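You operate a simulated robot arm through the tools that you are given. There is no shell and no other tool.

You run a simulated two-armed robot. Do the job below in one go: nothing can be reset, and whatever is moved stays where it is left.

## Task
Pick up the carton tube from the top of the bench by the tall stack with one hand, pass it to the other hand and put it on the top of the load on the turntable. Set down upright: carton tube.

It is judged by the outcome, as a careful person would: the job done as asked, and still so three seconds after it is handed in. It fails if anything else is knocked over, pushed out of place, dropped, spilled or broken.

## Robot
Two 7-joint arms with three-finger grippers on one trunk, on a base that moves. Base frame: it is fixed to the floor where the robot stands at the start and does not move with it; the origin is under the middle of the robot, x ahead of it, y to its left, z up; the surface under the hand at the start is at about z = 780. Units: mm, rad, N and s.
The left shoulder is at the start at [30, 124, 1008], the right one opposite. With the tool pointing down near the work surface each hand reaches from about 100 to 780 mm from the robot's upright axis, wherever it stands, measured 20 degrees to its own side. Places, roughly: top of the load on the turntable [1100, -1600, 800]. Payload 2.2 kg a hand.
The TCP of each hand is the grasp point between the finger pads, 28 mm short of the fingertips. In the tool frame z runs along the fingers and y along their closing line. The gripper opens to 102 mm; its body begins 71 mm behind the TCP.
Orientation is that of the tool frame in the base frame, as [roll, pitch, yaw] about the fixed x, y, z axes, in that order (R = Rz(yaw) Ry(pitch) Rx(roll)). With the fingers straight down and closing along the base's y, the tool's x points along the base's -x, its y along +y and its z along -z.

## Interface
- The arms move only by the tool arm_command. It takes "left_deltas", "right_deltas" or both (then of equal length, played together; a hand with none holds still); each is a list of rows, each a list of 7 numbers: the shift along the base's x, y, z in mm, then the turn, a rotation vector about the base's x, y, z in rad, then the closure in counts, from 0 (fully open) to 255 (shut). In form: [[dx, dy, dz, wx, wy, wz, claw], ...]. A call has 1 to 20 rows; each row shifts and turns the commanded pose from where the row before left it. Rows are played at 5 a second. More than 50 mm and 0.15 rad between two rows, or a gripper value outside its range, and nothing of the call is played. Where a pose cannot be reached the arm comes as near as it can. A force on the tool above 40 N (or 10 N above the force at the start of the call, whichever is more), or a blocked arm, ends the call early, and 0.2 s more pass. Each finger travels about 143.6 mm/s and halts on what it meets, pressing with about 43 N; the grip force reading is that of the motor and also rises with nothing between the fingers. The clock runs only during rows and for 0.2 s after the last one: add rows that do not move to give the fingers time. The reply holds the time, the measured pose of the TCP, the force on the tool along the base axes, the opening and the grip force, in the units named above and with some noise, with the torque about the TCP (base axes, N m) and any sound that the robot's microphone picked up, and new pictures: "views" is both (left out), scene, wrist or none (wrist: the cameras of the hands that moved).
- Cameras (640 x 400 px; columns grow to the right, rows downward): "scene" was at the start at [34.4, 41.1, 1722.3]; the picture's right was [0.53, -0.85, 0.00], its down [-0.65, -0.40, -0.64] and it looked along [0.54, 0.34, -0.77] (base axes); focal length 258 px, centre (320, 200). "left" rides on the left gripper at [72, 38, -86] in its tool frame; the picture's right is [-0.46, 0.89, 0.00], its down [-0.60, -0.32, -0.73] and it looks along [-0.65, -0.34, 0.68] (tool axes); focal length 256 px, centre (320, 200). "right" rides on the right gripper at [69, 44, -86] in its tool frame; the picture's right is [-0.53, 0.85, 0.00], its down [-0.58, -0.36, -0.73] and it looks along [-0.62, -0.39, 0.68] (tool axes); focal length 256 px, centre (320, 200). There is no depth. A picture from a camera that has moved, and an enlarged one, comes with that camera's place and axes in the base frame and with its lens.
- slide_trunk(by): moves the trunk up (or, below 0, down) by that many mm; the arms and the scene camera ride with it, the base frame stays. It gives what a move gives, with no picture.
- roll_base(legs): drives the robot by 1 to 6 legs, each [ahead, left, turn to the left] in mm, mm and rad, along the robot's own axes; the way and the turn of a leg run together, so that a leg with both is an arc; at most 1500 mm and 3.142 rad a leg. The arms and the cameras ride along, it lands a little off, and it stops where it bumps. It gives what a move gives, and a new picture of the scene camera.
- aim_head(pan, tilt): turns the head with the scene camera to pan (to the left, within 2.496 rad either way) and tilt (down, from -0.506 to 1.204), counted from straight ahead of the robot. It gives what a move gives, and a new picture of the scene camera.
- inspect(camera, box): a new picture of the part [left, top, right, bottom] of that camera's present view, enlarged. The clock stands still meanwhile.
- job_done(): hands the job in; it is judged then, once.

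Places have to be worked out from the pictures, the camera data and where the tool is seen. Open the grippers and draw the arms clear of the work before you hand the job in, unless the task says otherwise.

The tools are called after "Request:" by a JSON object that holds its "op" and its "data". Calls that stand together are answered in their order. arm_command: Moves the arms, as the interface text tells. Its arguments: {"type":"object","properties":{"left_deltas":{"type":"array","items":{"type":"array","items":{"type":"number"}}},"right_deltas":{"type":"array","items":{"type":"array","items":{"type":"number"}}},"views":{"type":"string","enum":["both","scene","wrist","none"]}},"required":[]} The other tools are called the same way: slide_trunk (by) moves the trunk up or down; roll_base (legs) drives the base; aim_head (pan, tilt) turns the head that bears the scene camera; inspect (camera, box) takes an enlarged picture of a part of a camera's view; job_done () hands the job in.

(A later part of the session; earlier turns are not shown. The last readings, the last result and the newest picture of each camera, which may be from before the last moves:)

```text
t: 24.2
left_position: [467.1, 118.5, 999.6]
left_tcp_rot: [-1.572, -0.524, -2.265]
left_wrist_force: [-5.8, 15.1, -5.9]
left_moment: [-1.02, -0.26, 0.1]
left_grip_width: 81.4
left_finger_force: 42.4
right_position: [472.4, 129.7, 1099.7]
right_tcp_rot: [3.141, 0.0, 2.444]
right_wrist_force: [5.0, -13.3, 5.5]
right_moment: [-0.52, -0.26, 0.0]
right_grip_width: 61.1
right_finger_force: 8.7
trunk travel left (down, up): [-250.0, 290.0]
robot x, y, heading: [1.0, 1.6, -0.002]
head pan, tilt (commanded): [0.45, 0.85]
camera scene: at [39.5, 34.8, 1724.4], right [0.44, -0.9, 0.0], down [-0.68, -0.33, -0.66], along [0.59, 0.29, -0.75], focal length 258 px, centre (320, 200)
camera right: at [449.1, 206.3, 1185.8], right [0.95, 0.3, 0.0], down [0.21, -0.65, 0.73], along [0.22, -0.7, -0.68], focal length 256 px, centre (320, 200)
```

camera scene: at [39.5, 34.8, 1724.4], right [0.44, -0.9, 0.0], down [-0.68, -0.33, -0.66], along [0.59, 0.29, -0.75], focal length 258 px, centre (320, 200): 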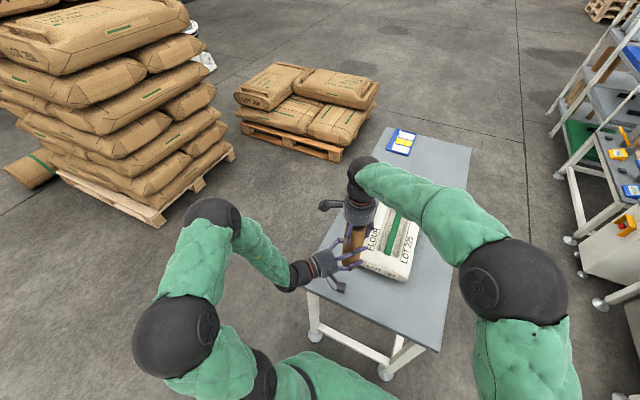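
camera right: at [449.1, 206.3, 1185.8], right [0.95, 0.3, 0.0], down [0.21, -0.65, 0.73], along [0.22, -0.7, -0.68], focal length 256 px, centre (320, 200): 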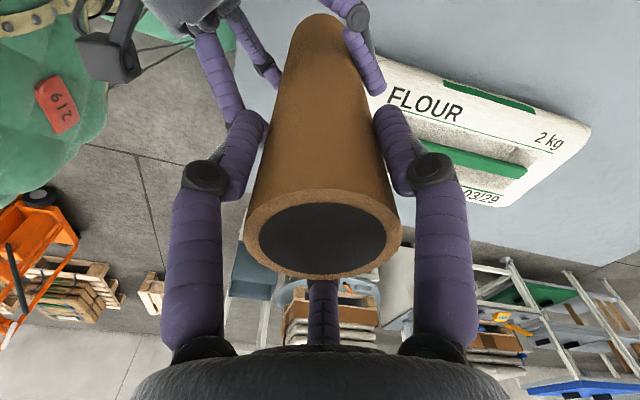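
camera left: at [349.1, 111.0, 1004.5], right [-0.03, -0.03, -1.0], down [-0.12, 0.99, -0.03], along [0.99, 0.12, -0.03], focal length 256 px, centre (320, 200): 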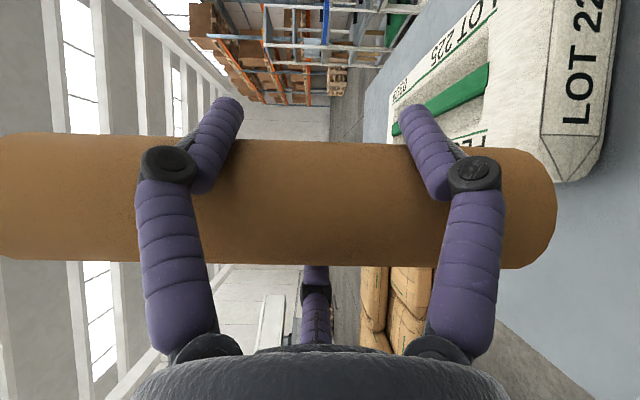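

The right fingers touch at 61 mm, and one contacts first with a 13 N side push, so the hand is a millimetre or two off-centre. I'm shifting the right hand slightly to relieve it and closing further.

Request:
{"op": "arm_command", "data": {"right_deltas": [[0.4, -1.0, 0, 0, 0, 0, 130], [0.2, -0.6, 0, 0, 0, 0, 140], [0, 0, 0, 0, 0, 0, 150], [0, 0, 0, 0, 0, 0, 150], [0, 0, 0, 0, 0, 0, 150]], "views": "wrist"}}

```text
t: 25.4
left_position: [467.9, 117.2, 999.5]
left_tcp_rot: [-1.573, -0.524, -2.266]
left_wrist_force: [6.0, 1.7, -8.1]
left_moment: [-0.23, 0.46, -0.11]
left_grip_width: 81.3
left_finger_force: 43.3
right_position: [474.1, 128.8, 1099.4]
right_tcp_rot: [3.14, -0.003, 2.443]
right_wrist_force: [-5.9, -1.2, 7.1]
right_moment: [0.0, 0.12, 0.05]
right_grip_width: 58.4
right_finger_force: 42.4
trunk travel left (down, up): [-250.0, 290.0]
robot x, y, heading: [-0.8, 3.0, -0.002]
head pan, tilt (commanded): [0.45, 0.85]
camera right: at [449.6, 204.7, 1186.0], right [0.95, 0.3, 0.0], down [0.21, -0.65, 0.73], along [0.22, -0.7, -0.68], focal length 256 px, centre (320, 200)
```

right: 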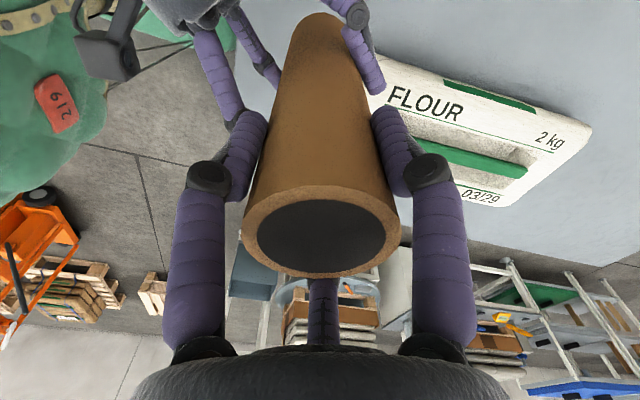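

The right hand now grips at 58.4 mm and 42 N with the side force nearly gone. I'm opening the left hand step by step.

Request:
{"op": "arm_command", "data": {"left_deltas": [[0, 0, 0, 0, 0, 0, 60], [0, 0, 0, 0, 0, 0, 45], [0, 0, 0, 0, 0, 0, 30], [0, 0, 0, 0, 0, 0, 15], [0, 0, 0, 0, 0, 0, 0], [0, 0, 0, 0, 0, 0, 0]], "right_deltas": [[0, 0, 0, 0, 0, 0, 150], [0, 0, 0, 0, 0, 0, 150], [0, 0, 0, 0, 0, 0, 150], [0, 0, 0, 0, 0, 0, 150], [0, 0, 0, 0, 0, 0, 150], [0, 0, 0, 0, 0, 0, 150]], "views": "both"}}

Request:
{"op": "inspect", "data": {"camera": "scene", "box": [290, 160, 410, 280]}}

```text
t: 26.8
left_position: [467.1, 117.9, 1001.3]
left_tcp_rot: [-1.573, -0.525, -2.267]
left_wrist_force: [-0.2, -1.0, 1.1]
left_moment: [0.02, -0.01, 0.0]
left_grip_width: 101.9
left_finger_force: 0.1
right_position: [474.1, 128.4, 1100.1]
right_tcp_rot: [3.141, 0.0, 2.443]
right_wrist_force: [0.9, 0.1, -0.4]
right_moment: [-0.01, -0.01, 0.0]
right_grip_width: 58.2
right_finger_force: 42.8
trunk travel left (down, up): [-250.0, 290.0]
robot x, y, heading: [-2.2, 1.0, 0.004]
head pan, tilt (commanded): [0.45, 0.85]
camera scene: at [39.5, 34.8, 1724.4], right [0.44, -0.9, 0.0], down [-0.68, -0.33, -0.66], along [0.59, 0.29, -0.75], focal length 258 px, centre (320, 200)
camera right: at [449.9, 204.4, 1185.9], right [0.95, 0.3, 0.0], down [0.21, -0.65, 0.73], along [0.22, -0.7, -0.68], focal length 256 px, centre (320, 200)
camera left: at [349.0, 111.0, 1004.5], right [-0.03, -0.03, -1.0], down [-0.12, 0.99, -0.03], along [0.99, 0.12, -0.03], focal length 256 px, centre (320, 200)
```

scene: 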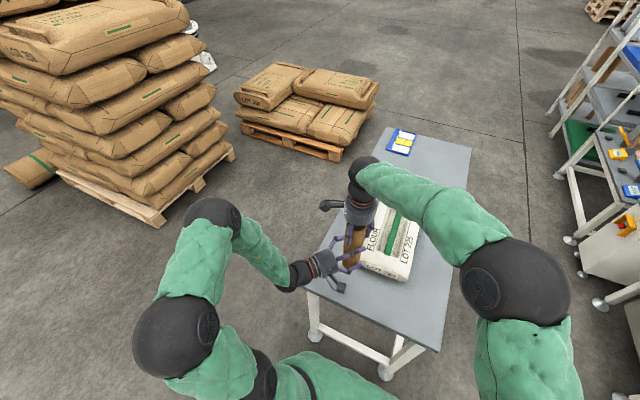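
right: 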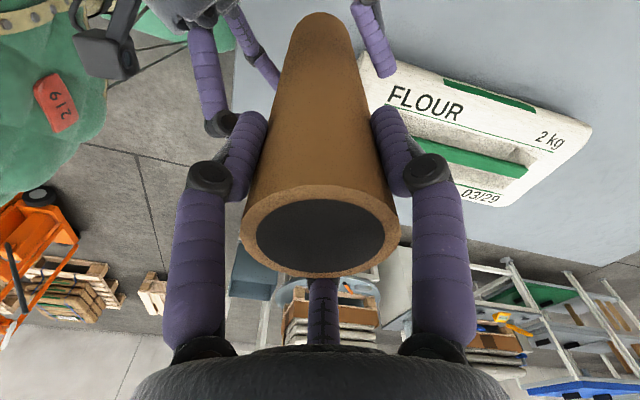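
left: 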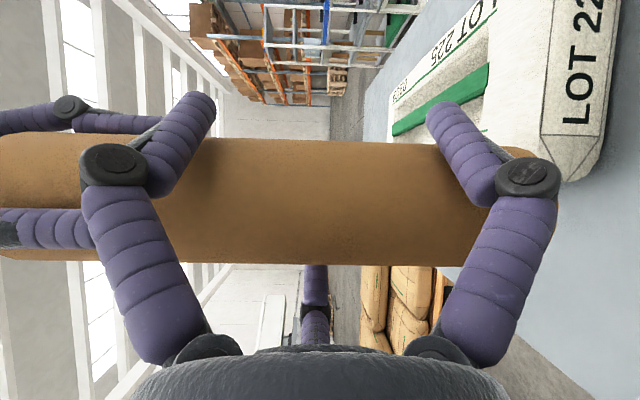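

```text
3.33 times, centred on (350, 220) of scene
camera zoom: at [39.5, 34.8, 1724.4], right [0.44, -0.9, 0.0], down [-0.68, -0.33, -0.66], along [0.59, 0.29, -0.75], focal length 860 px, centre (220, 133)
```

zoom: 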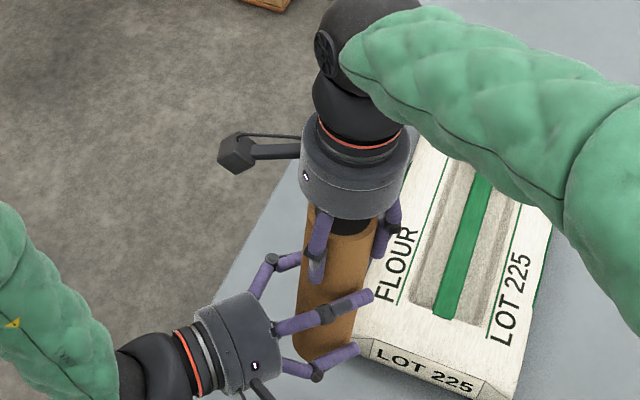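

The right hand alone now holds the tube, steady and vertical. I'm lowering the open left hand 15 mm with a small sideways shift for clearance, then backing it straight out along its heading.

Request:
{"op": "arm_command", "data": {"left_deltas": [[-1.5, -1.8, -7, 0, 0, 0, 0], [0, 0, -8, 0, 0, 0, 0], [-7.7, 6.4, 0, 0, 0, 0, 0], [-15.3, 12.8, 0, 0, 0, 0, 0], [-23, 19.2, 0, 0, 0, 0, 0], [-23, 19.2, 0, 0, 0, 0, 0], [-23, 19.2, 0, 0, 0, 0, 0], [-23, 19.2, 0, 0, 0, 0, 0], [0, 0, 0, 0, 0, 0, 0]], "views": "both"}}

```text
t: 28.8
left_position: [349.5, 214.6, 986.1]
left_tcp_rot: [-1.572, -0.524, -2.268]
left_wrist_force: [0.5, -0.3, -1.2]
left_moment: [-0.05, 0.0, 0.01]
left_grip_width: 102.3
left_finger_force: 0.1
right_position: [474.4, 127.3, 1099.9]
right_tcp_rot: [3.141, 0.001, 2.444]
right_wrist_force: [-0.6, -0.4, 0.3]
right_moment: [0.04, 0.0, -0.01]
right_grip_width: 58.2
right_finger_force: 42.7
trunk travel left (down, up): [-250.0, 290.0]
robot x, y, heading: [0.3, 2.5, 0.001]
head pan, tilt (commanded): [0.45, 0.85]
camera scene: at [39.9, 34.4, 1724.4], right [0.44, -0.9, 0.0], down [-0.68, -0.33, -0.66], along [0.59, 0.29, -0.75], focal length 258 px, centre (320, 200)
camera left: at [231.4, 207.6, 991.0], right [-0.03, -0.03, -1.0], down [-0.12, 0.99, -0.03], along [0.99, 0.12, -0.03], focal length 256 px, centre (320, 200)
```

scene: 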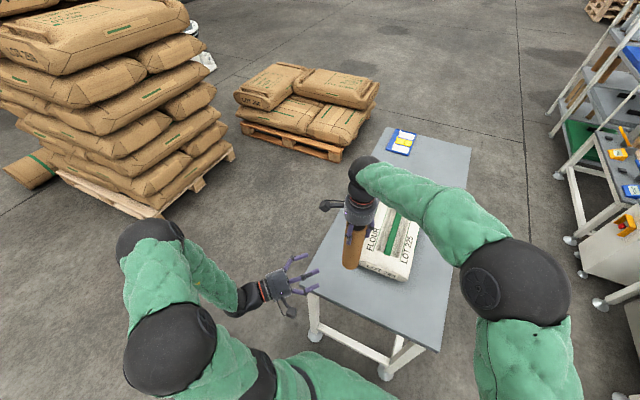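
left: 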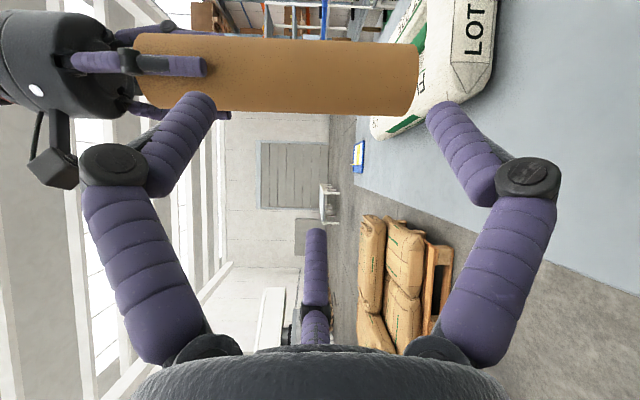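

The tube hangs vertical from the right hand, with its bottom about 192 mm below the right TCP. Before driving I'm looking down to see the robot's own footprint.

Request:
{"op": "aim_head", "data": {"pan": -0.6, "tilt": 1.2}}

Request:
{"op": "aim_head", "data": {"pan": -1.5, "tilt": 1.1}}

```text
t: 30.1
left_position: [350.9, 214.8, 986.8]
left_tcp_rot: [-1.574, -0.524, -2.268]
left_wrist_force: [0.5, -0.9, 0.4]
left_moment: [0.04, -0.01, -0.02]
left_grip_width: 102.1
left_finger_force: 0.1
right_position: [473.8, 127.0, 1100.0]
right_tcp_rot: [-3.141, 0.001, 2.444]
right_wrist_force: [-0.3, 0.6, 0.1]
right_moment: [-0.04, 0.03, 0.0]
right_grip_width: 58.2
right_finger_force: 42.5
trunk travel left (down, up): [-250.0, 290.0]
robot x, y, heading: [1.1, -2.2, -0.003]
head pan, tilt (commanded): [-0.6, 1.201]
camera scene: at [15.3, -30.8, 1700.7], right [-0.56, -0.83, 0.0], down [-0.77, 0.53, -0.36], along [0.3, -0.2, -0.93], focal length 258 px, centre (320, 200)
```

scene: 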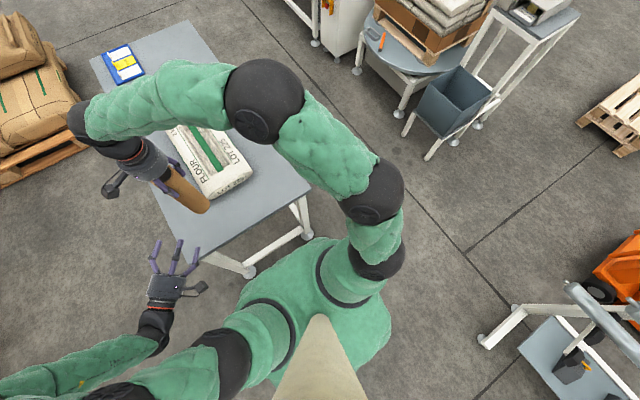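

```text
t: 31.3
left_position: [350.8, 215.3, 986.7]
left_tcp_rot: [-1.574, -0.523, -2.268]
left_wrist_force: [-0.4, 0.6, 0.3]
left_moment: [0.01, 0.02, 0.01]
left_grip_width: 102.1
left_finger_force: 0.1
right_position: [474.2, 127.5, 1101.1]
right_tcp_rot: [3.141, 0.0, 2.444]
right_wrist_force: [0.0, 0.7, -0.4]
right_moment: [0.02, -0.03, -0.01]
right_grip_width: 58.1
right_finger_force: 43.2
trunk travel left (down, up): [-250.0, 290.0]
robot x, y, heading: [0.5, 2.2, -0.0]
head pan, tilt (commanded): [-1.499, 1.1]
camera scene: at [-26.3, -62.2, 1706.7], right [-1.0, -0.07, 0.0], down [-0.06, 0.89, -0.45], along [0.03, -0.45, -0.89], focal length 258 px, centre (320, 200)
```

scene: 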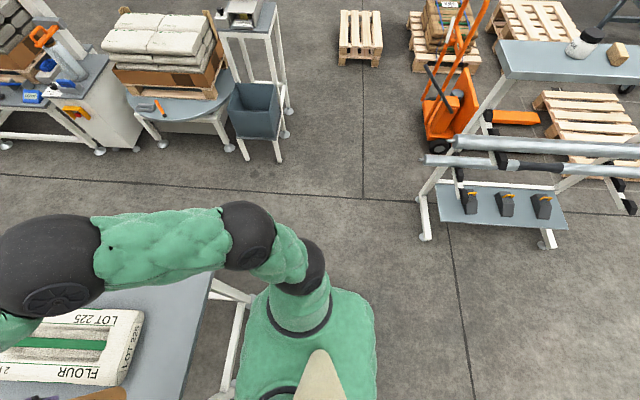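

The base footprint is roughly ±290 mm front to back and ±250 mm side to side. I'm zooming in on the turntable area again to measure it from this view.

Request:
{"op": "aim_head", "data": {"pan": -1.0, "tilt": 0.6}}

Request:
{"op": "inspect", "data": {"camera": "scene", "box": [200, 100, 440, 250]}}

```text
t: 32.2
left_position: [351.1, 215.6, 986.3]
left_tcp_rot: [-1.573, -0.524, -2.265]
left_wrist_force: [-0.1, -0.4, 0.5]
left_moment: [-0.02, -0.01, 0.03]
left_grip_width: 101.8
left_finger_force: 0.0
right_position: [473.1, 127.4, 1101.1]
right_tcp_rot: [-3.141, -0.002, 2.445]
right_wrist_force: [0.1, 0.5, 1.2]
right_moment: [0.01, 0.02, -0.01]
right_grip_width: 58.3
right_finger_force: 42.9
trunk travel left (down, up): [-250.0, 290.0]
robot x, y, heading: [2.0, -0.6, 0.004]
head pan, tilt (commanded): [-1.0, 0.6]
camera scene: at [16.8, -73.6, 1745.2], right [-0.84, -0.54, 0.0], down [-0.31, 0.48, -0.82], along [0.44, -0.69, -0.57], focal length 258 px, centre (320, 200)
```

scene: 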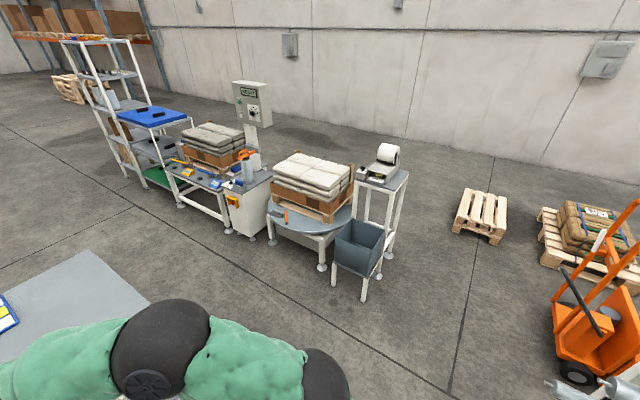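

```text
2.67 times, centred on (320, 175) of scene
camera zoom: at [16.8, -73.6, 1745.2], right [-0.84, -0.54, 0.0], down [-0.31, 0.48, -0.82], along [0.44, -0.69, -0.57], focal length 688 px, centre (320, 267)
```

zoom: 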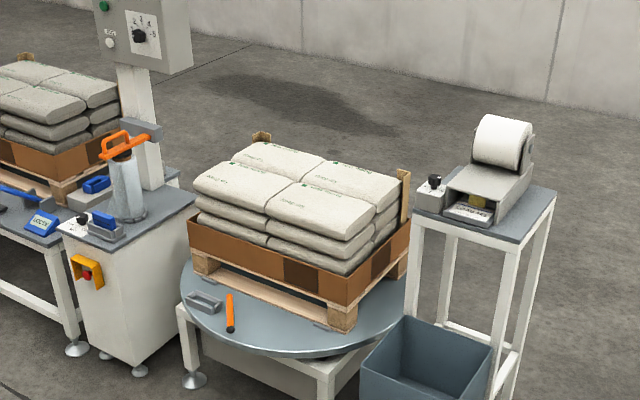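

The turntable's feet stand at about (832, -1344) and (1397, -1369), the bin stand covers x 394–645 with its front at y≈-1275, and the floor between bench and stations is clear. I'm drawing the right hand in towards its own side and lifting and tucking the left arm for the drive.

Request:
{"op": "arm_command", "data": {"left_deltas": [[-8, 10, 15, 0, 0, 0, 0], [-8, 10, 15, 0, 0, 0, 0], [-8, 10, 15, 0, 0, 0, 0], [-8, 10, 15, 0, 0, 0, 0], [-8, 10, 15, 0, 0, 0, 0], [-8, 10, 15, 0, 0, 0, 0], [0, 0, 0, 0, 0, 0, 0], [0, 0, 0, 0, 0, 0, 0]], "right_deltas": [[0, 0, 10, 0, 0, 0, 150], [-5, -20, 10, 0, 0, 0, 150], [-10, -30, 10, 0, 0, 0, 150], [-10, -35, 5, 0, 0, 0, 150], [-10, -35, 0, 0, 0, 0, 150], [-10, -35, 0, 0, 0, 0, 150], [-10, -30, 0, 0, 0, 0, 150], [0, 0, 0, 0, 0, 0, 150]], "views": "both"}}

```text
t: 34.0
left_position: [300.5, 273.5, 1076.7]
left_tcp_rot: [-1.57, -0.522, -2.265]
left_wrist_force: [-0.2, 0.1, 1.0]
left_moment: [0.0, 0.04, 0.0]
left_grip_width: 102.1
left_finger_force: 0.0
right_position: [422.3, -55.9, 1138.1]
right_tcp_rot: [3.142, 0.0, 2.445]
right_wrist_force: [0.3, 0.8, -0.6]
right_moment: [0.0, -0.01, 0.0]
right_grip_width: 58.2
right_finger_force: 43.3
trunk travel left (down, up): [-250.0, 290.0]
robot x, y, heading: [1.0, 0.4, 0.004]
head pan, tilt (commanded): [-1.0, 0.6]
camera scene: at [17.2, -73.1, 1745.3], right [-0.84, -0.54, 0.0], down [-0.31, 0.48, -0.83], along [0.45, -0.69, -0.56], focal length 258 px, centre (320, 200)
camera right: at [397.5, 20.6, 1223.2], right [0.95, 0.3, 0.0], down [0.21, -0.65, 0.73], along [0.22, -0.7, -0.68], focal length 256 px, centre (320, 200)
camera left: at [182.6, 266.1, 1080.8], right [-0.03, -0.03, -1.0], down [-0.12, 0.99, -0.03], along [0.99, 0.12, -0.03], focal length 256 px, centre (320, 200)
```

scene: 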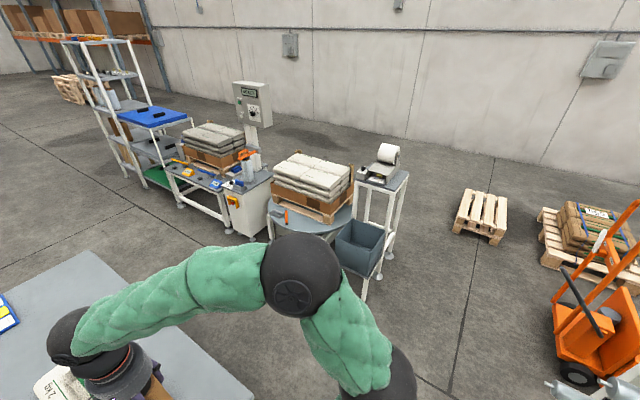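
right: 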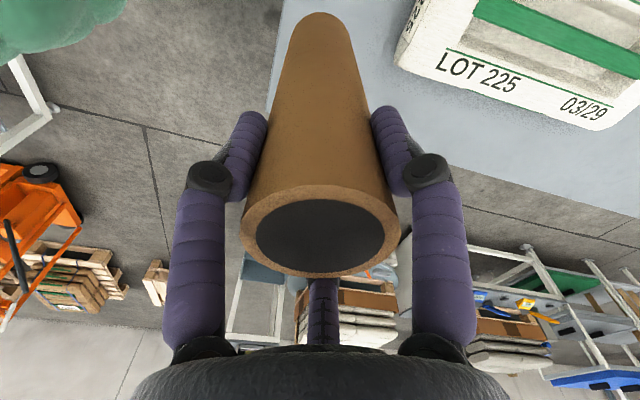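
left: 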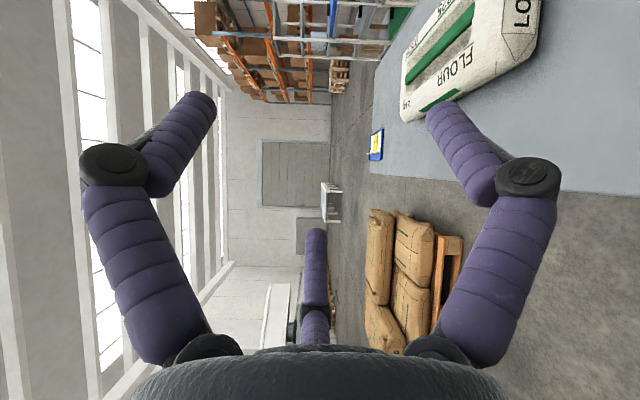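

The tube is still firmly held at 58.2 mm and vertical, and both arms are tucked. I'm backing off 160 mm from the bench, then sliding right 400 mm as a first stage.

Request:
{"op": "roll_base", "data": {"legs": [[-160, 0, 0], [0, -400, 0]]}}

```text
t: 37.5
left_position: [138.8, -118.1, 1078.0]
left_tcp_rot: [-1.573, -0.52, -2.264]
left_wrist_force: [-0.5, -0.2, 0.3]
left_moment: [-0.03, 0.02, 0.0]
left_grip_width: 101.9
left_finger_force: 0.0
right_position: [260.0, -446.2, 1137.2]
right_tcp_rot: [-3.14, 0.001, 2.448]
right_wrist_force: [0.6, 0.4, -1.0]
right_moment: [0.03, 0.02, -0.02]
right_grip_width: 58.2
right_finger_force: 42.8
trunk travel left (down, up): [-250.0, 290.0]
robot x, y, heading: [-165.6, -390.5, 0.004]
head pan, tilt (commanded): [-1.0, 0.6]
camera scene: at [-144.2, -465.5, 1745.2], right [-0.84, -0.54, 0.0], down [-0.31, 0.47, -0.82], along [0.45, -0.69, -0.57], focal length 258 px, centre (320, 200)
```

scene: 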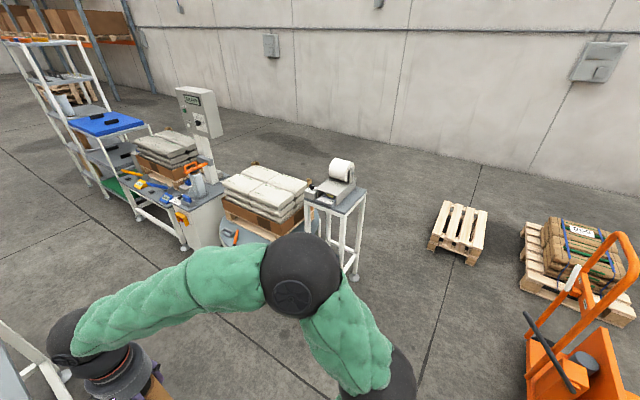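

The robot is at (-164, -391) and the tube is steady. I'm sliding right to y≈-760 and then driving ahead along the clear corridor.

Request:
{"op": "roll_base", "data": {"legs": [[0, -370, 0], [600, 0, 0]]}}

```text
t: 42.8
left_position: [743.4, -482.0, 1077.2]
left_tcp_rot: [-1.573, -0.525, -2.28]
left_wrist_force: [0.1, 0.3, -0.4]
left_moment: [0.02, 0.01, -0.01]
left_grip_width: 102.1
left_finger_force: 0.0
right_position: [859.2, -812.5, 1137.2]
right_tcp_rot: [3.141, -0.001, 2.431]
right_wrist_force: [-0.1, 0.8, -0.4]
right_moment: [-0.01, 0.03, -0.02]
right_grip_width: 58.1
right_finger_force: 42.2
trunk travel left (down, up): [-250.0, 290.0]
robot x, y, heading: [439.6, -750.2, -0.01]
head pan, tilt (commanded): [-1.0, 0.6]
camera scene: at [455.1, -825.5, 1745.3], right [-0.85, -0.53, 0.0], down [-0.3, 0.48, -0.82], along [0.44, -0.7, -0.57], focal length 258 px, centre (320, 200)
```

scene: 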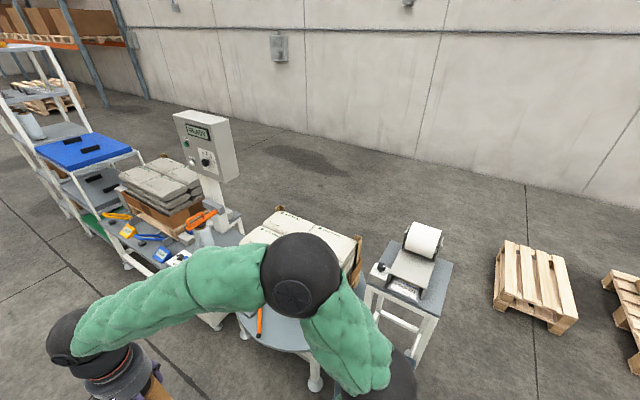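

The robot is at (440, -750) in mid-corridor and all is steady. I'm driving ahead 600 mm and turning right halfway to look at the load.

Request:
{"op": "roll_base", "data": {"legs": [[600, 0, 0], [0, 0, -0.8]]}}

Request:
{"op": "aim_head", "data": {"pan": -0.7, "tilt": 0.75}}

```text
t: 48.3
left_position: [1449.8, -779.2, 1076.0]
left_tcp_rot: [-1.571, -0.522, -3.062]
left_wrist_force: [0.4, 0.6, 0.0]
left_moment: [0.0, 0.0, 0.0]
left_grip_width: 101.9
left_finger_force: 0.0
right_position: [1298.5, -1095.6, 1137.6]
right_tcp_rot: [3.142, 0.0, 1.65]
right_wrist_force: [0.0, 0.6, -1.2]
right_moment: [-0.04, 0.02, 0.03]
right_grip_width: 58.3
right_finger_force: 43.4
trunk travel left (down, up): [-250.0, 290.0]
robot x, y, heading: [1045.0, -755.5, -0.794]
head pan, tilt (commanded): [-1.0, 0.6]
camera scene: at [1002.7, -819.2, 1745.3], right [-0.98, 0.22, 0.0], down [0.13, 0.55, -0.82], along [-0.18, -0.8, -0.57], focal length 258 px, centre (320, 200)
```

scene: 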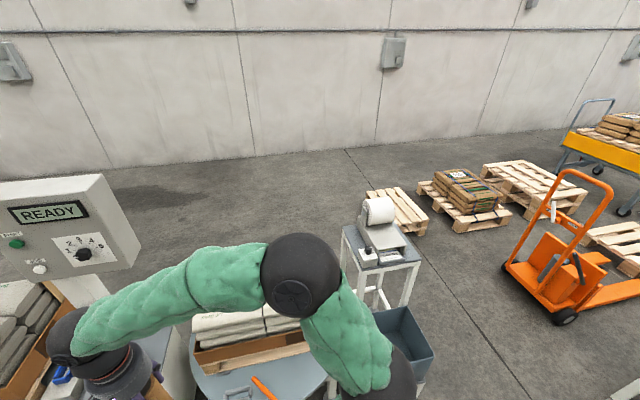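

```text
t: 49.1
left_position: [1448.3, -778.6, 1076.1]
left_tcp_rot: [-1.573, -0.522, -3.062]
left_wrist_force: [-0.1, 0.0, 0.3]
left_moment: [-0.02, 0.01, -0.01]
left_grip_width: 101.9
left_finger_force: 0.0
right_position: [1300.3, -1094.8, 1136.5]
right_tcp_rot: [-3.141, -0.001, 1.649]
right_wrist_force: [0.2, -0.1, -0.4]
right_moment: [-0.01, 0.03, -0.01]
right_grip_width: 58.2
right_finger_force: 43.0
trunk travel left (down, up): [-250.0, 290.0]
robot x, y, heading: [1041.8, -754.4, -0.793]
head pan, tilt (commanded): [-0.7, 0.75]
camera scene: at [1028.6, -815.5, 1732.4], right [-1.0, -0.08, 0.0], down [-0.05, 0.68, -0.73], along [0.06, -0.73, -0.68], focal length 258 px, centre (320, 200)
```

scene: 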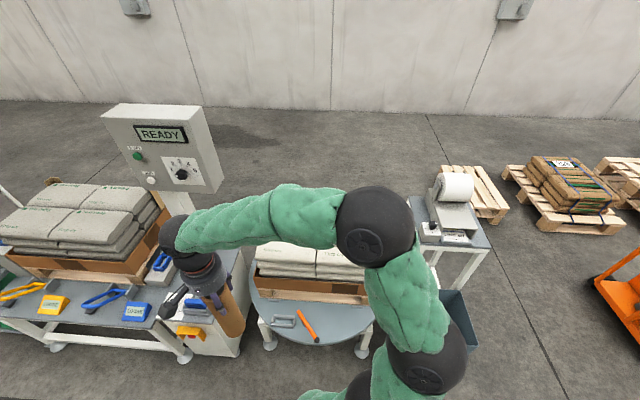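

The right arm hides the load from here. Turning the remaining 0.77 rad to face the turntable carries the hand away from the scale cabinet, so I'm doing that and then looking again.

Request:
{"op": "roll_base", "data": {"legs": [[0, 0, -0.775]]}}

Request:
{"op": "aim_head", "data": {"pan": 0.0, "tilt": 0.75}}

```text
t: 51.4
left_position: [1327.7, -1045.2, 1076.8]
left_tcp_rot: [-1.573, -0.523, 2.483]
left_wrist_force: [0.5, -0.1, -0.4]
left_moment: [-0.02, -0.01, 0.02]
left_grip_width: 101.8
left_finger_force: 0.1
right_position: [1004.5, -1176.8, 1137.1]
right_tcp_rot: [-3.141, 0.0, 0.911]
right_wrist_force: [-0.5, 0.3, -0.2]
right_moment: [0.03, -0.04, 0.02]
right_grip_width: 58.1
right_finger_force: 43.4
trunk travel left (down, up): [-250.0, 290.0]
robot x, y, heading: [1047.1, -753.8, -1.53]
head pan, tilt (commanded): [-0.7, 0.75]
camera scene: at [991.0, -789.9, 1732.4], right [-0.79, 0.61, 0.0], down [0.42, 0.54, -0.73], along [-0.45, -0.58, -0.68], focal length 258 px, centre (320, 200)
```

scene: 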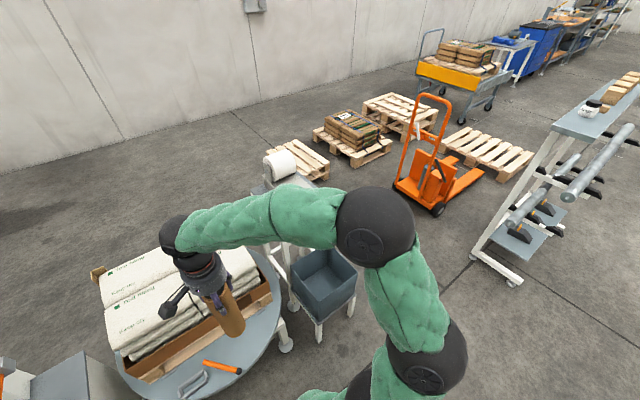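

```text
t: 52.5
left_position: [1327.7, -1044.9, 1076.9]
left_tcp_rot: [-1.57, -0.522, 2.484]
left_wrist_force: [-0.2, 0.2, -0.7]
left_moment: [-0.01, 0.0, 0.03]
left_grip_width: 102.0
left_finger_force: 0.1
right_position: [1005.1, -1178.1, 1137.7]
right_tcp_rot: [-3.141, 0.0, 0.911]
right_wrist_force: [-0.3, 0.1, -0.5]
right_moment: [0.02, 0.03, 0.0]
right_grip_width: 58.2
right_finger_force: 42.5
trunk travel left (down, up): [-250.0, 290.0]
robot x, y, heading: [1047.3, -757.6, -1.531]
head pan, tilt (commanded): [0.0, 0.75]
camera scene: at [1045.2, -807.2, 1732.4], right [-1.0, -0.04, 0.0], down [-0.03, 0.68, -0.73], along [0.03, -0.73, -0.68], focal length 258 px, centre (320, 200)
```

scene: 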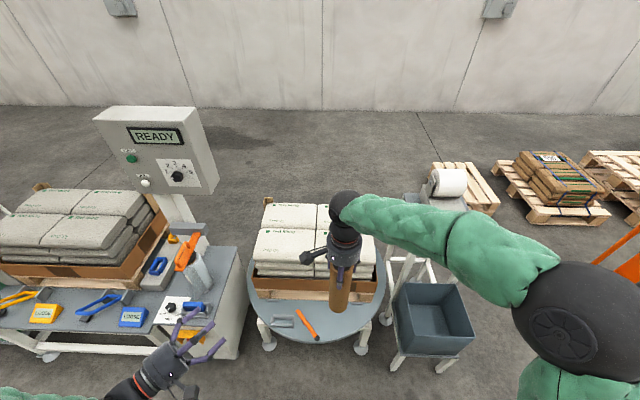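

The load is now straight ahead. I'm zooming in on it to locate the sack tops.

Request:
{"op": "inspect", "data": {"camera": "scene", "box": [230, 180, 410, 300]}}

Request:
{"op": "inspect", "data": {"camera": "right", "box": [0, 0, 640, 400]}}

```text
3.33 times, centred on (320, 240) of scene
camera zoom: at [1045.2, -807.2, 1732.4], right [-1.0, -0.04, 0.0], down [-0.03, 0.68, -0.73], along [0.03, -0.73, -0.68], focal length 860 px, centre (320, 67)
```

zoom: 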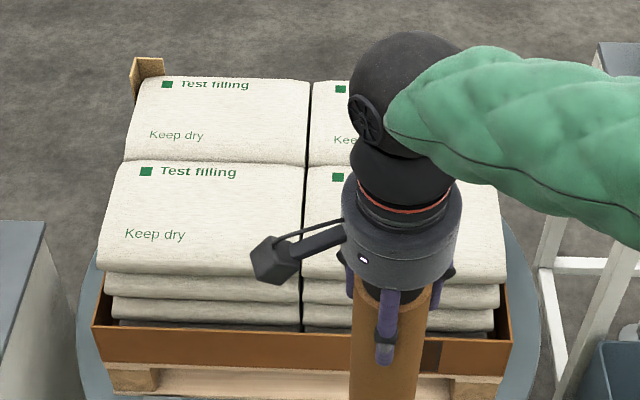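

```text
1.00 times, centred on (320, 200) of right (not enlarged: the box is as wide or as high as the picture)
camera zoom: at [1082.1, -1151.4, 1223.4], right [0.34, -0.94, 0.0], down [-0.64, -0.23, 0.73], along [-0.69, -0.25, -0.68], focal length 256 px, centre (320, 200)
```

zoom: 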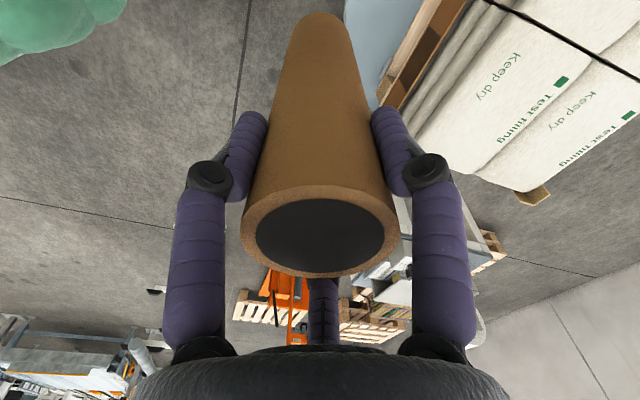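

The four sacks meet at about (1099, -1599, 800) and their tops look flat; the front-right sack's centre is near (975, -1520). I'm driving 150 mm closer and squaring up the heading.

Request:
{"op": "roll_base", "data": {"legs": [[150, 0, -0.04]]}}

Request:
{"op": "inspect", "data": {"camera": "scene", "box": [200, 180, 420, 330]}}

```text
t: 53.9
left_position: [1316.9, -1211.8, 1076.5]
left_tcp_rot: [-1.573, -0.525, 2.437]
left_wrist_force: [-0.8, -0.8, -0.6]
left_moment: [-0.01, 0.0, 0.0]
left_grip_width: 101.9
left_finger_force: 0.1
right_position: [988.3, -1329.7, 1137.1]
right_tcp_rot: [-3.14, -0.002, 0.866]
right_wrist_force: [0.3, -1.4, -1.6]
right_moment: [0.02, 0.01, -0.02]
right_grip_width: 58.3
right_finger_force: 43.5
trunk travel left (down, up): [-250.0, 290.0]
robot x, y, heading: [1045.1, -906.8, -1.583]
head pan, tilt (commanded): [0.0, 0.75]
camera scene: at [1045.1, -962.3, 1732.3], right [-1.0, 0.01, 0.0], down [0.01, 0.68, -0.73], along [-0.01, -0.73, -0.68], focal length 258 px, centre (320, 200)
```

scene: 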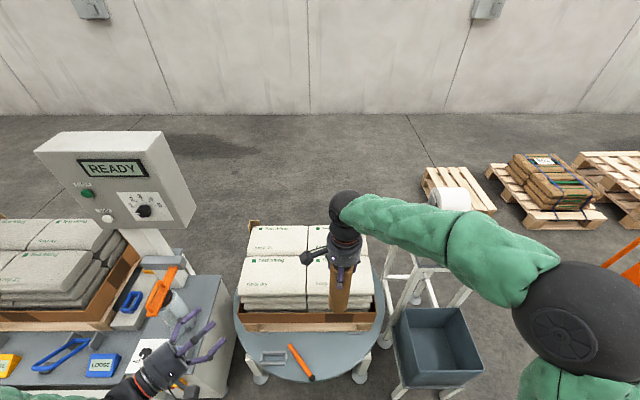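

```text
2.67 times, centred on (310, 255) of scene
camera zoom: at [1045.1, -962.3, 1732.3], right [-1.0, 0.01, 0.0], down [0.01, 0.68, -0.73], along [-0.01, -0.73, -0.68], focal length 688 px, centre (347, 53)
```

zoom: 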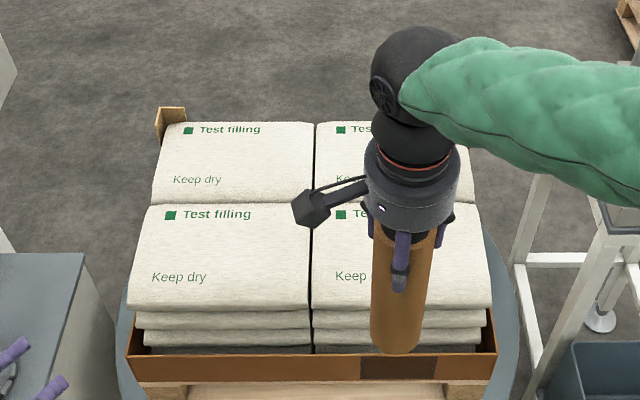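

The robot is at (1045, -907), facing the load, and the front-right sack spans roughly x 831–1093, y -1443 to -1609. I'm moving the tube over the sack's middle at (968, -1528), keeping its bottom about 145 mm above the surface.

Request:
{"op": "arm_command", "data": {"right_deltas": [[-4, -35, 0, 0, 0, 0, 150], [-4, -40, 0, 0, 0, 0, 150], [-4, -40, 0, 0, 0, 0, 150], [-4, -42, 0, 0, 0, 0, 150], [-4, -41, 0, 0, 0, 0, 150], [0, 0, 0, 0, 0, 0, 150], [0, 0, 0, 0, 0, 0, 150]], "views": "both"}}

Request:
{"op": "inspect", "data": {"camera": "scene", "box": [220, 170, 420, 310]}}

```text
t: 55.5
left_position: [1315.6, -1211.8, 1075.6]
left_tcp_rot: [-1.572, -0.523, 2.439]
left_wrist_force: [-1.0, -0.8, 0.8]
left_moment: [0.0, -0.01, -0.03]
left_grip_width: 102.1
left_finger_force: 0.0
right_position: [967.4, -1526.7, 1136.8]
right_tcp_rot: [-3.138, -0.002, 0.867]
right_wrist_force: [0.2, -0.8, -0.8]
right_moment: [0.0, -0.01, 0.03]
right_grip_width: 58.1
right_finger_force: 43.1
trunk travel left (down, up): [-250.0, 290.0]
robot x, y, heading: [1045.7, -908.6, -1.58]
head pan, tilt (commanded): [0.0, 0.75]
camera scene: at [1045.1, -961.1, 1732.4], right [-1.0, 0.01, 0.0], down [0.01, 0.68, -0.73], along [-0.01, -0.73, -0.68], focal length 258 px, centre (320, 200)
camera right: at [1045.6, -1503.5, 1222.9], right [0.3, -0.95, 0.0], down [-0.65, -0.2, 0.73], along [-0.7, -0.22, -0.68], focal length 256 px, centre (320, 200)
```

scene: 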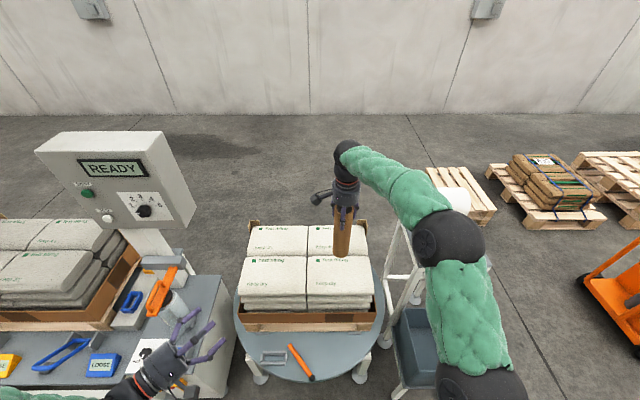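
right: 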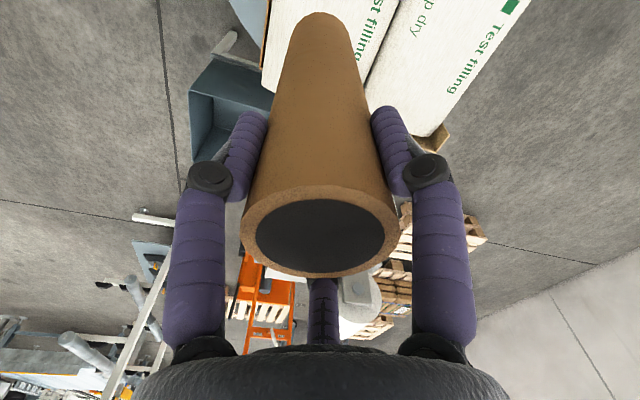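

```text
2.86 times, centred on (320, 240) of scene
camera zoom: at [1045.1, -961.1, 1732.4], right [-1.0, 0.01, 0.0], down [0.01, 0.68, -0.73], along [-0.01, -0.73, -0.68], focal length 737 px, centre (320, 86)
```

zoom: 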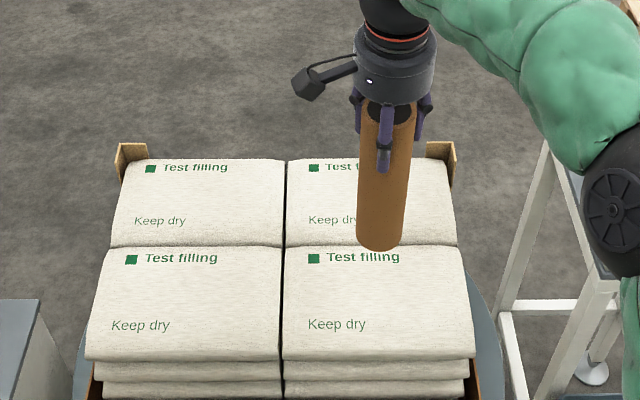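

The tube is over the middle of the front-right sack, bottom at z≈943; triangulation puts the sack top somewhere between 765 and 800. I'm lowering 110 mm, which should still leave a gap, then checking.

Request:
{"op": "arm_command", "data": {"right_deltas": [[0, 0, -20, 0, 0, 0, 150], [0, 0, -20, 0, 0, 0, 150], [0, 0, -20, 0, 0, 0, 150], [0, 0, -20, 0, 0, 0, 150], [0, 0, -20, 0, 0, 0, 150], [0, 0, -10, 0, 0, 0, 150], [0, 0, 0, 0, 0, 0, 150]], "views": "wrist"}}

Request:
{"op": "inspect", "data": {"camera": "scene", "box": [260, 200, 400, 300]}}

```text
t: 57.1
left_position: [1316.8, -1211.4, 1077.8]
left_tcp_rot: [-1.573, -0.522, 2.438]
left_wrist_force: [-0.1, -0.3, 0.6]
left_moment: [0.0, 0.03, 0.01]
left_grip_width: 101.9
left_finger_force: 0.1
right_position: [967.4, -1527.3, 1026.4]
right_tcp_rot: [-3.141, 0.001, 0.866]
right_wrist_force: [-0.1, 0.1, -0.8]
right_moment: [-0.02, 0.0, 0.05]
right_grip_width: 58.5
right_finger_force: 43.5
trunk travel left (down, up): [-250.0, 290.0]
robot x, y, heading: [1043.7, -907.0, -1.58]
head pan, tilt (commanded): [0.0, 0.75]
camera right: at [1045.0, -1504.8, 1112.7], right [0.3, -0.95, 0.0], down [-0.65, -0.2, 0.73], along [-0.7, -0.22, -0.68], focal length 256 px, centre (320, 200)
```

right: 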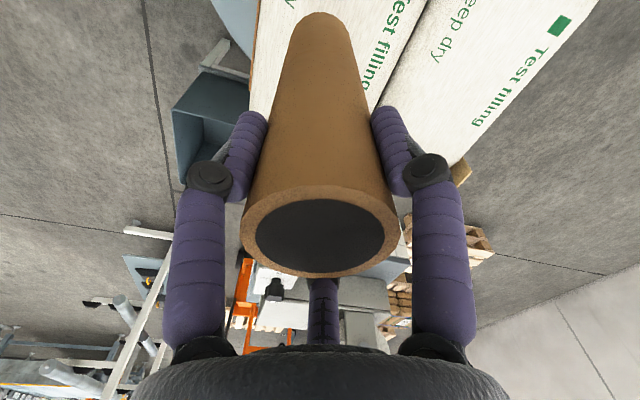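

```text
4.00 times, centred on (330, 250) of scene
camera zoom: at [1045.1, -960.1, 1732.4], right [-1.0, 0.01, 0.0], down [0.01, 0.68, -0.73], along [-0.01, -0.73, -0.68], focal length 1032 px, centre (280, 0)
```

zoom: 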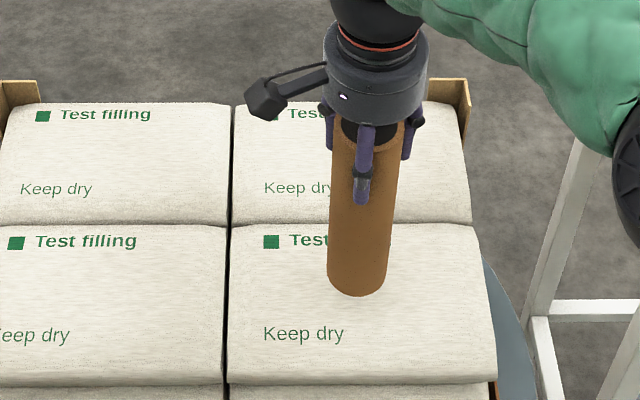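

There is still a gap: the tube bottom is at about z 834 and the sack top at about 765–800. I'm going down another 25 mm, then switching to small force-watched steps.

Request:
{"op": "arm_command", "data": {"right_deltas": [[0, 0, -8, 0, 0, 0, 150], [0, 0, -7, 0, 0, 0, 150], [0, 0, -5, 0, 0, 0, 150], [0, 0, -5, 0, 0, 0, 150], [0, 0, 0, 0, 0, 0, 150]], "views": "none"}}

Request:
{"op": "inspect", "data": {"camera": "scene", "box": [290, 220, 390, 300]}}

```text
t: 58.3
left_position: [1317.1, -1211.5, 1077.8]
left_tcp_rot: [-1.572, -0.521, 2.435]
left_wrist_force: [0.9, 0.7, 0.3]
left_moment: [0.01, 0.0, -0.04]
left_grip_width: 102.0
left_finger_force: 0.0
right_position: [967.6, -1527.1, 1001.5]
right_tcp_rot: [3.139, 0.001, 0.866]
right_wrist_force: [-0.2, -1.0, -0.5]
right_moment: [0.03, 0.03, 0.03]
right_grip_width: 58.1
right_finger_force: 42.7
trunk travel left (down, up): [-250.0, 290.0]
robot x, y, heading: [1047.8, -908.4, -1.579]
head pan, tilt (commanded): [0.0, 0.75]
```

```text
5.00 times, centred on (340, 260) of scene
camera zoom: at [1045.1, -960.2, 1732.4], right [-1.0, 0.01, 0.0], down [0.01, 0.68, -0.73], along [-0.01, -0.73, -0.68], focal length 1290 px, centre (220, -100)
```

zoom: 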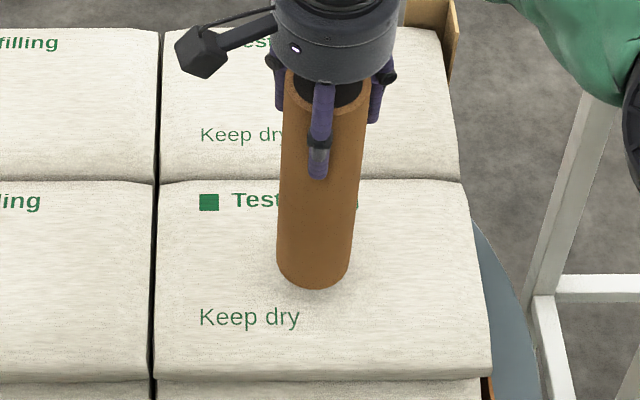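

A soft contact shadow now shows around the tube's foot, so the surface is near. I'm lowering in small force-checked steps.

Request:
{"op": "arm_command", "data": {"right_deltas": [[0, 0, -2, 0, 0, 0, 150], [0, 0, -2, 0, 0, 0, 150], [0, 0, -2, 0, 0, 0, 150], [0, 0, 0, 0, 0, 0, 150]], "views": "none"}}

Request:
{"op": "inspect", "data": {"camera": "scene", "box": [290, 220, 390, 300]}}

```text
t: 59.3
left_position: [1318.0, -1210.8, 1077.1]
left_tcp_rot: [-1.574, -0.522, 2.437]
left_wrist_force: [0.3, 0.9, 0.8]
left_moment: [0.01, 0.0, 0.03]
left_grip_width: 101.9
left_finger_force: 0.0
right_position: [967.2, -1526.4, 994.3]
right_tcp_rot: [-3.142, 0.0, 0.865]
right_wrist_force: [-0.7, -0.9, -1.6]
right_moment: [0.02, 0.03, 0.0]
right_grip_width: 58.2
right_finger_force: 42.6
trunk travel left (down, up): [-250.0, 290.0]
robot x, y, heading: [1048.4, -909.9, -1.579]
head pan, tilt (commanded): [0.0, 0.75]
```

```text
5.00 times, centred on (340, 260) of scene
camera zoom: at [1045.1, -960.2, 1732.4], right [-1.0, 0.01, 0.0], down [0.01, 0.68, -0.73], along [-0.01, -0.73, -0.68], focal length 1290 px, centre (220, -100)
```

zoom: 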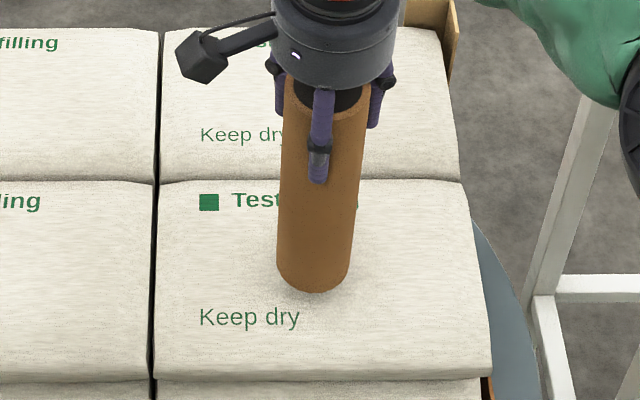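

No contact yet (the force is unchanged), and the shadow is darkening. I'm continuing down in 2 mm steps.

Request:
{"op": "arm_command", "data": {"right_deltas": [[0, 0, -2, 0, 0, 0, 150], [0, 0, -2, 0, 0, 0, 150], [0, 0, -2, 0, 0, 0, 150], [0, 0, -2, 0, 0, 0, 150], [0, 0, 0, 0, 0, 0, 150]], "views": "none"}}

Request:
{"op": "inspect", "data": {"camera": "scene", "box": [290, 220, 390, 300]}}

```text
t: 60.5
left_position: [1317.2, -1211.9, 1077.0]
left_tcp_rot: [-1.571, -0.521, 2.436]
left_wrist_force: [0.1, 0.5, -0.4]
left_moment: [0.0, 0.01, 0.01]
left_grip_width: 102.1
left_finger_force: 0.1
right_position: [966.4, -1526.4, 988.0]
right_tcp_rot: [3.141, 0.0, 0.866]
right_wrist_force: [-0.7, 0.4, -1.3]
right_moment: [0.0, -0.01, 0.01]
right_grip_width: 58.2
right_finger_force: 43.3
trunk travel left (down, up): [-250.0, 290.0]
robot x, y, heading: [1046.8, -909.4, -1.584]
head pan, tilt (commanded): [0.0, 0.75]
```

```text
5.00 times, centred on (340, 260) of scene
camera zoom: at [1045.2, -960.2, 1732.4], right [-1.0, 0.01, 0.0], down [0.01, 0.68, -0.73], along [-0.01, -0.73, -0.68], focal length 1290 px, centre (220, -100)
```

zoom: 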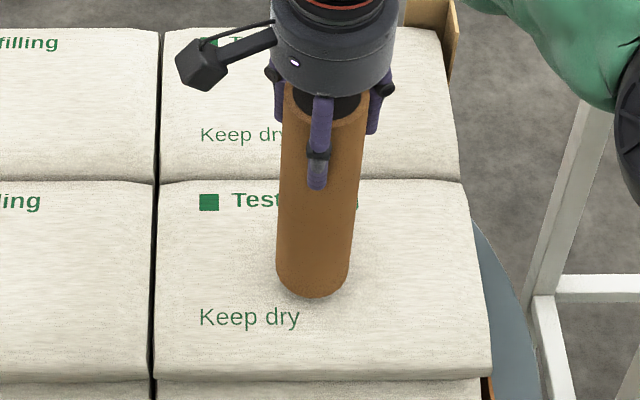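

Still no contact at a tube-bottom height of about 795. I'm continuing down with the same small steps.

Request:
{"op": "arm_command", "data": {"right_deltas": [[0, 0, -2, 0, 0, 0, 150], [0, 0, -2, 0, 0, 0, 150], [0, 0, -2, 0, 0, 0, 150], [0, 0, 0, 0, 0, 0, 150]], "views": "none"}}

Request:
{"op": "inspect", "data": {"camera": "scene", "box": [290, 220, 390, 300]}}

```text
t: 61.5
left_position: [1317.1, -1210.8, 1077.3]
left_tcp_rot: [-1.574, -0.521, 2.436]
left_wrist_force: [0.4, 0.5, 0.5]
left_moment: [-0.02, -0.03, -0.01]
left_grip_width: 102.0
left_finger_force: 0.1
right_position: [966.5, -1526.2, 982.8]
right_tcp_rot: [3.141, -0.001, 0.866]
right_wrist_force: [-0.3, 0.0, -0.7]
right_moment: [-0.01, 0.02, 0.0]
right_grip_width: 58.2
right_finger_force: 42.9
trunk travel left (down, up): [-250.0, 290.0]
robot x, y, heading: [1046.2, -903.7, -1.582]
head pan, tilt (commanded): [0.0, 0.75]
```

```text
5.00 times, centred on (340, 260) of scene
camera zoom: at [1045.2, -960.2, 1732.4], right [-1.0, 0.01, 0.0], down [0.01, 0.68, -0.73], along [-0.01, -0.73, -0.68], focal length 1290 px, centre (220, -100)
```

zoom: 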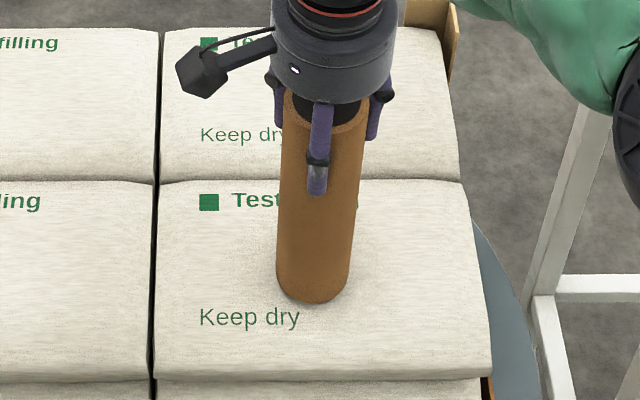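

The force is still flat at TCP z≈982, and the shadow is tight around the foot. I'm continuing with 1.5 mm steps.

Request:
{"op": "arm_command", "data": {"right_deltas": [[0, 0, -1.5, 0, 0, 0, 150], [0, 0, -1.5, 0, 0, 0, 150], [0, 0, -1.5, 0, 0, 0, 150], [0, 0, 0, 0, 0, 0, 150]], "views": "none"}}

Request:
{"op": "inspect", "data": {"camera": "scene", "box": [290, 220, 390, 300]}}

```text
t: 62.5
left_position: [1318.0, -1209.7, 1075.9]
left_tcp_rot: [-1.572, -0.521, 2.438]
left_wrist_force: [-0.4, 0.6, 0.0]
left_moment: [-0.03, 0.01, -0.04]
left_grip_width: 102.2
left_finger_force: 0.0
right_position: [968.0, -1525.6, 977.4]
right_tcp_rot: [3.14, 0.002, 0.867]
right_wrist_force: [-0.3, 0.4, -0.3]
right_moment: [-0.01, 0.03, 0.02]
right_grip_width: 58.3
right_finger_force: 42.8
trunk travel left (down, up): [-250.0, 290.0]
robot x, y, heading: [1044.9, -909.9, -1.578]
head pan, tilt (commanded): [0.0, 0.75]
```

```text
5.00 times, centred on (340, 260) of scene
camera zoom: at [1045.1, -960.2, 1732.4], right [-1.0, 0.01, 0.0], down [0.01, 0.68, -0.73], along [-0.01, -0.73, -0.68], focal length 1290 px, centre (220, -100)
```

zoom: 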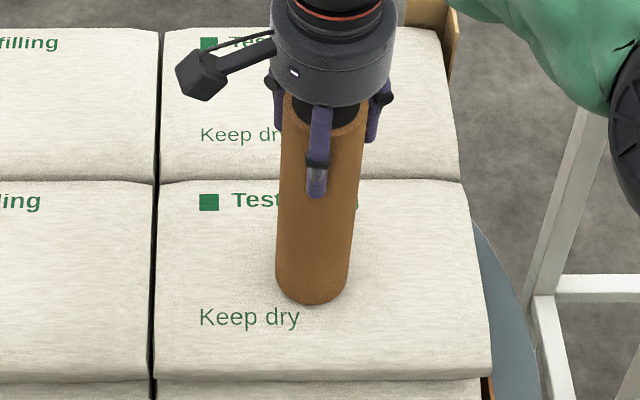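

The force still shows no contact at TCP z≈977. I'm continuing down.

Request:
{"op": "arm_command", "data": {"right_deltas": [[0, 0, -1.5, 0, 0, 0, 150], [0, 0, -1.5, 0, 0, 0, 150], [0, 0, -1.5, 0, 0, 0, 150], [0, 0, 0, 0, 0, 0, 150]], "views": "none"}}

Request:
{"op": "inspect", "data": {"camera": "scene", "box": [290, 220, 390, 300]}}

```text
t: 63.5
left_position: [1316.9, -1211.2, 1077.5]
left_tcp_rot: [-1.572, -0.521, 2.437]
left_wrist_force: [0.0, -0.1, -0.5]
left_moment: [-0.02, 0.04, 0.0]
left_grip_width: 102.2
left_finger_force: 0.1
right_position: [968.4, -1526.7, 973.1]
right_tcp_rot: [3.141, -0.001, 0.866]
right_wrist_force: [-0.6, 0.0, -1.5]
right_moment: [0.03, 0.02, -0.01]
right_grip_width: 58.2
right_finger_force: 43.0
trunk travel left (down, up): [-250.0, 290.0]
robot x, y, heading: [1040.3, -905.8, -1.576]
head pan, tilt (commanded): [0.0, 0.75]
```

```text
5.00 times, centred on (340, 260) of scene
camera zoom: at [1045.1, -960.2, 1732.4], right [-1.0, 0.01, 0.0], down [0.01, 0.68, -0.73], along [-0.01, -0.73, -0.68], focal length 1290 px, centre (220, -100)
```

zoom: 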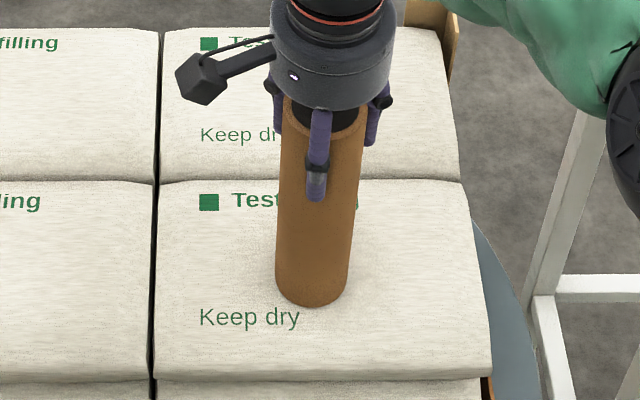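

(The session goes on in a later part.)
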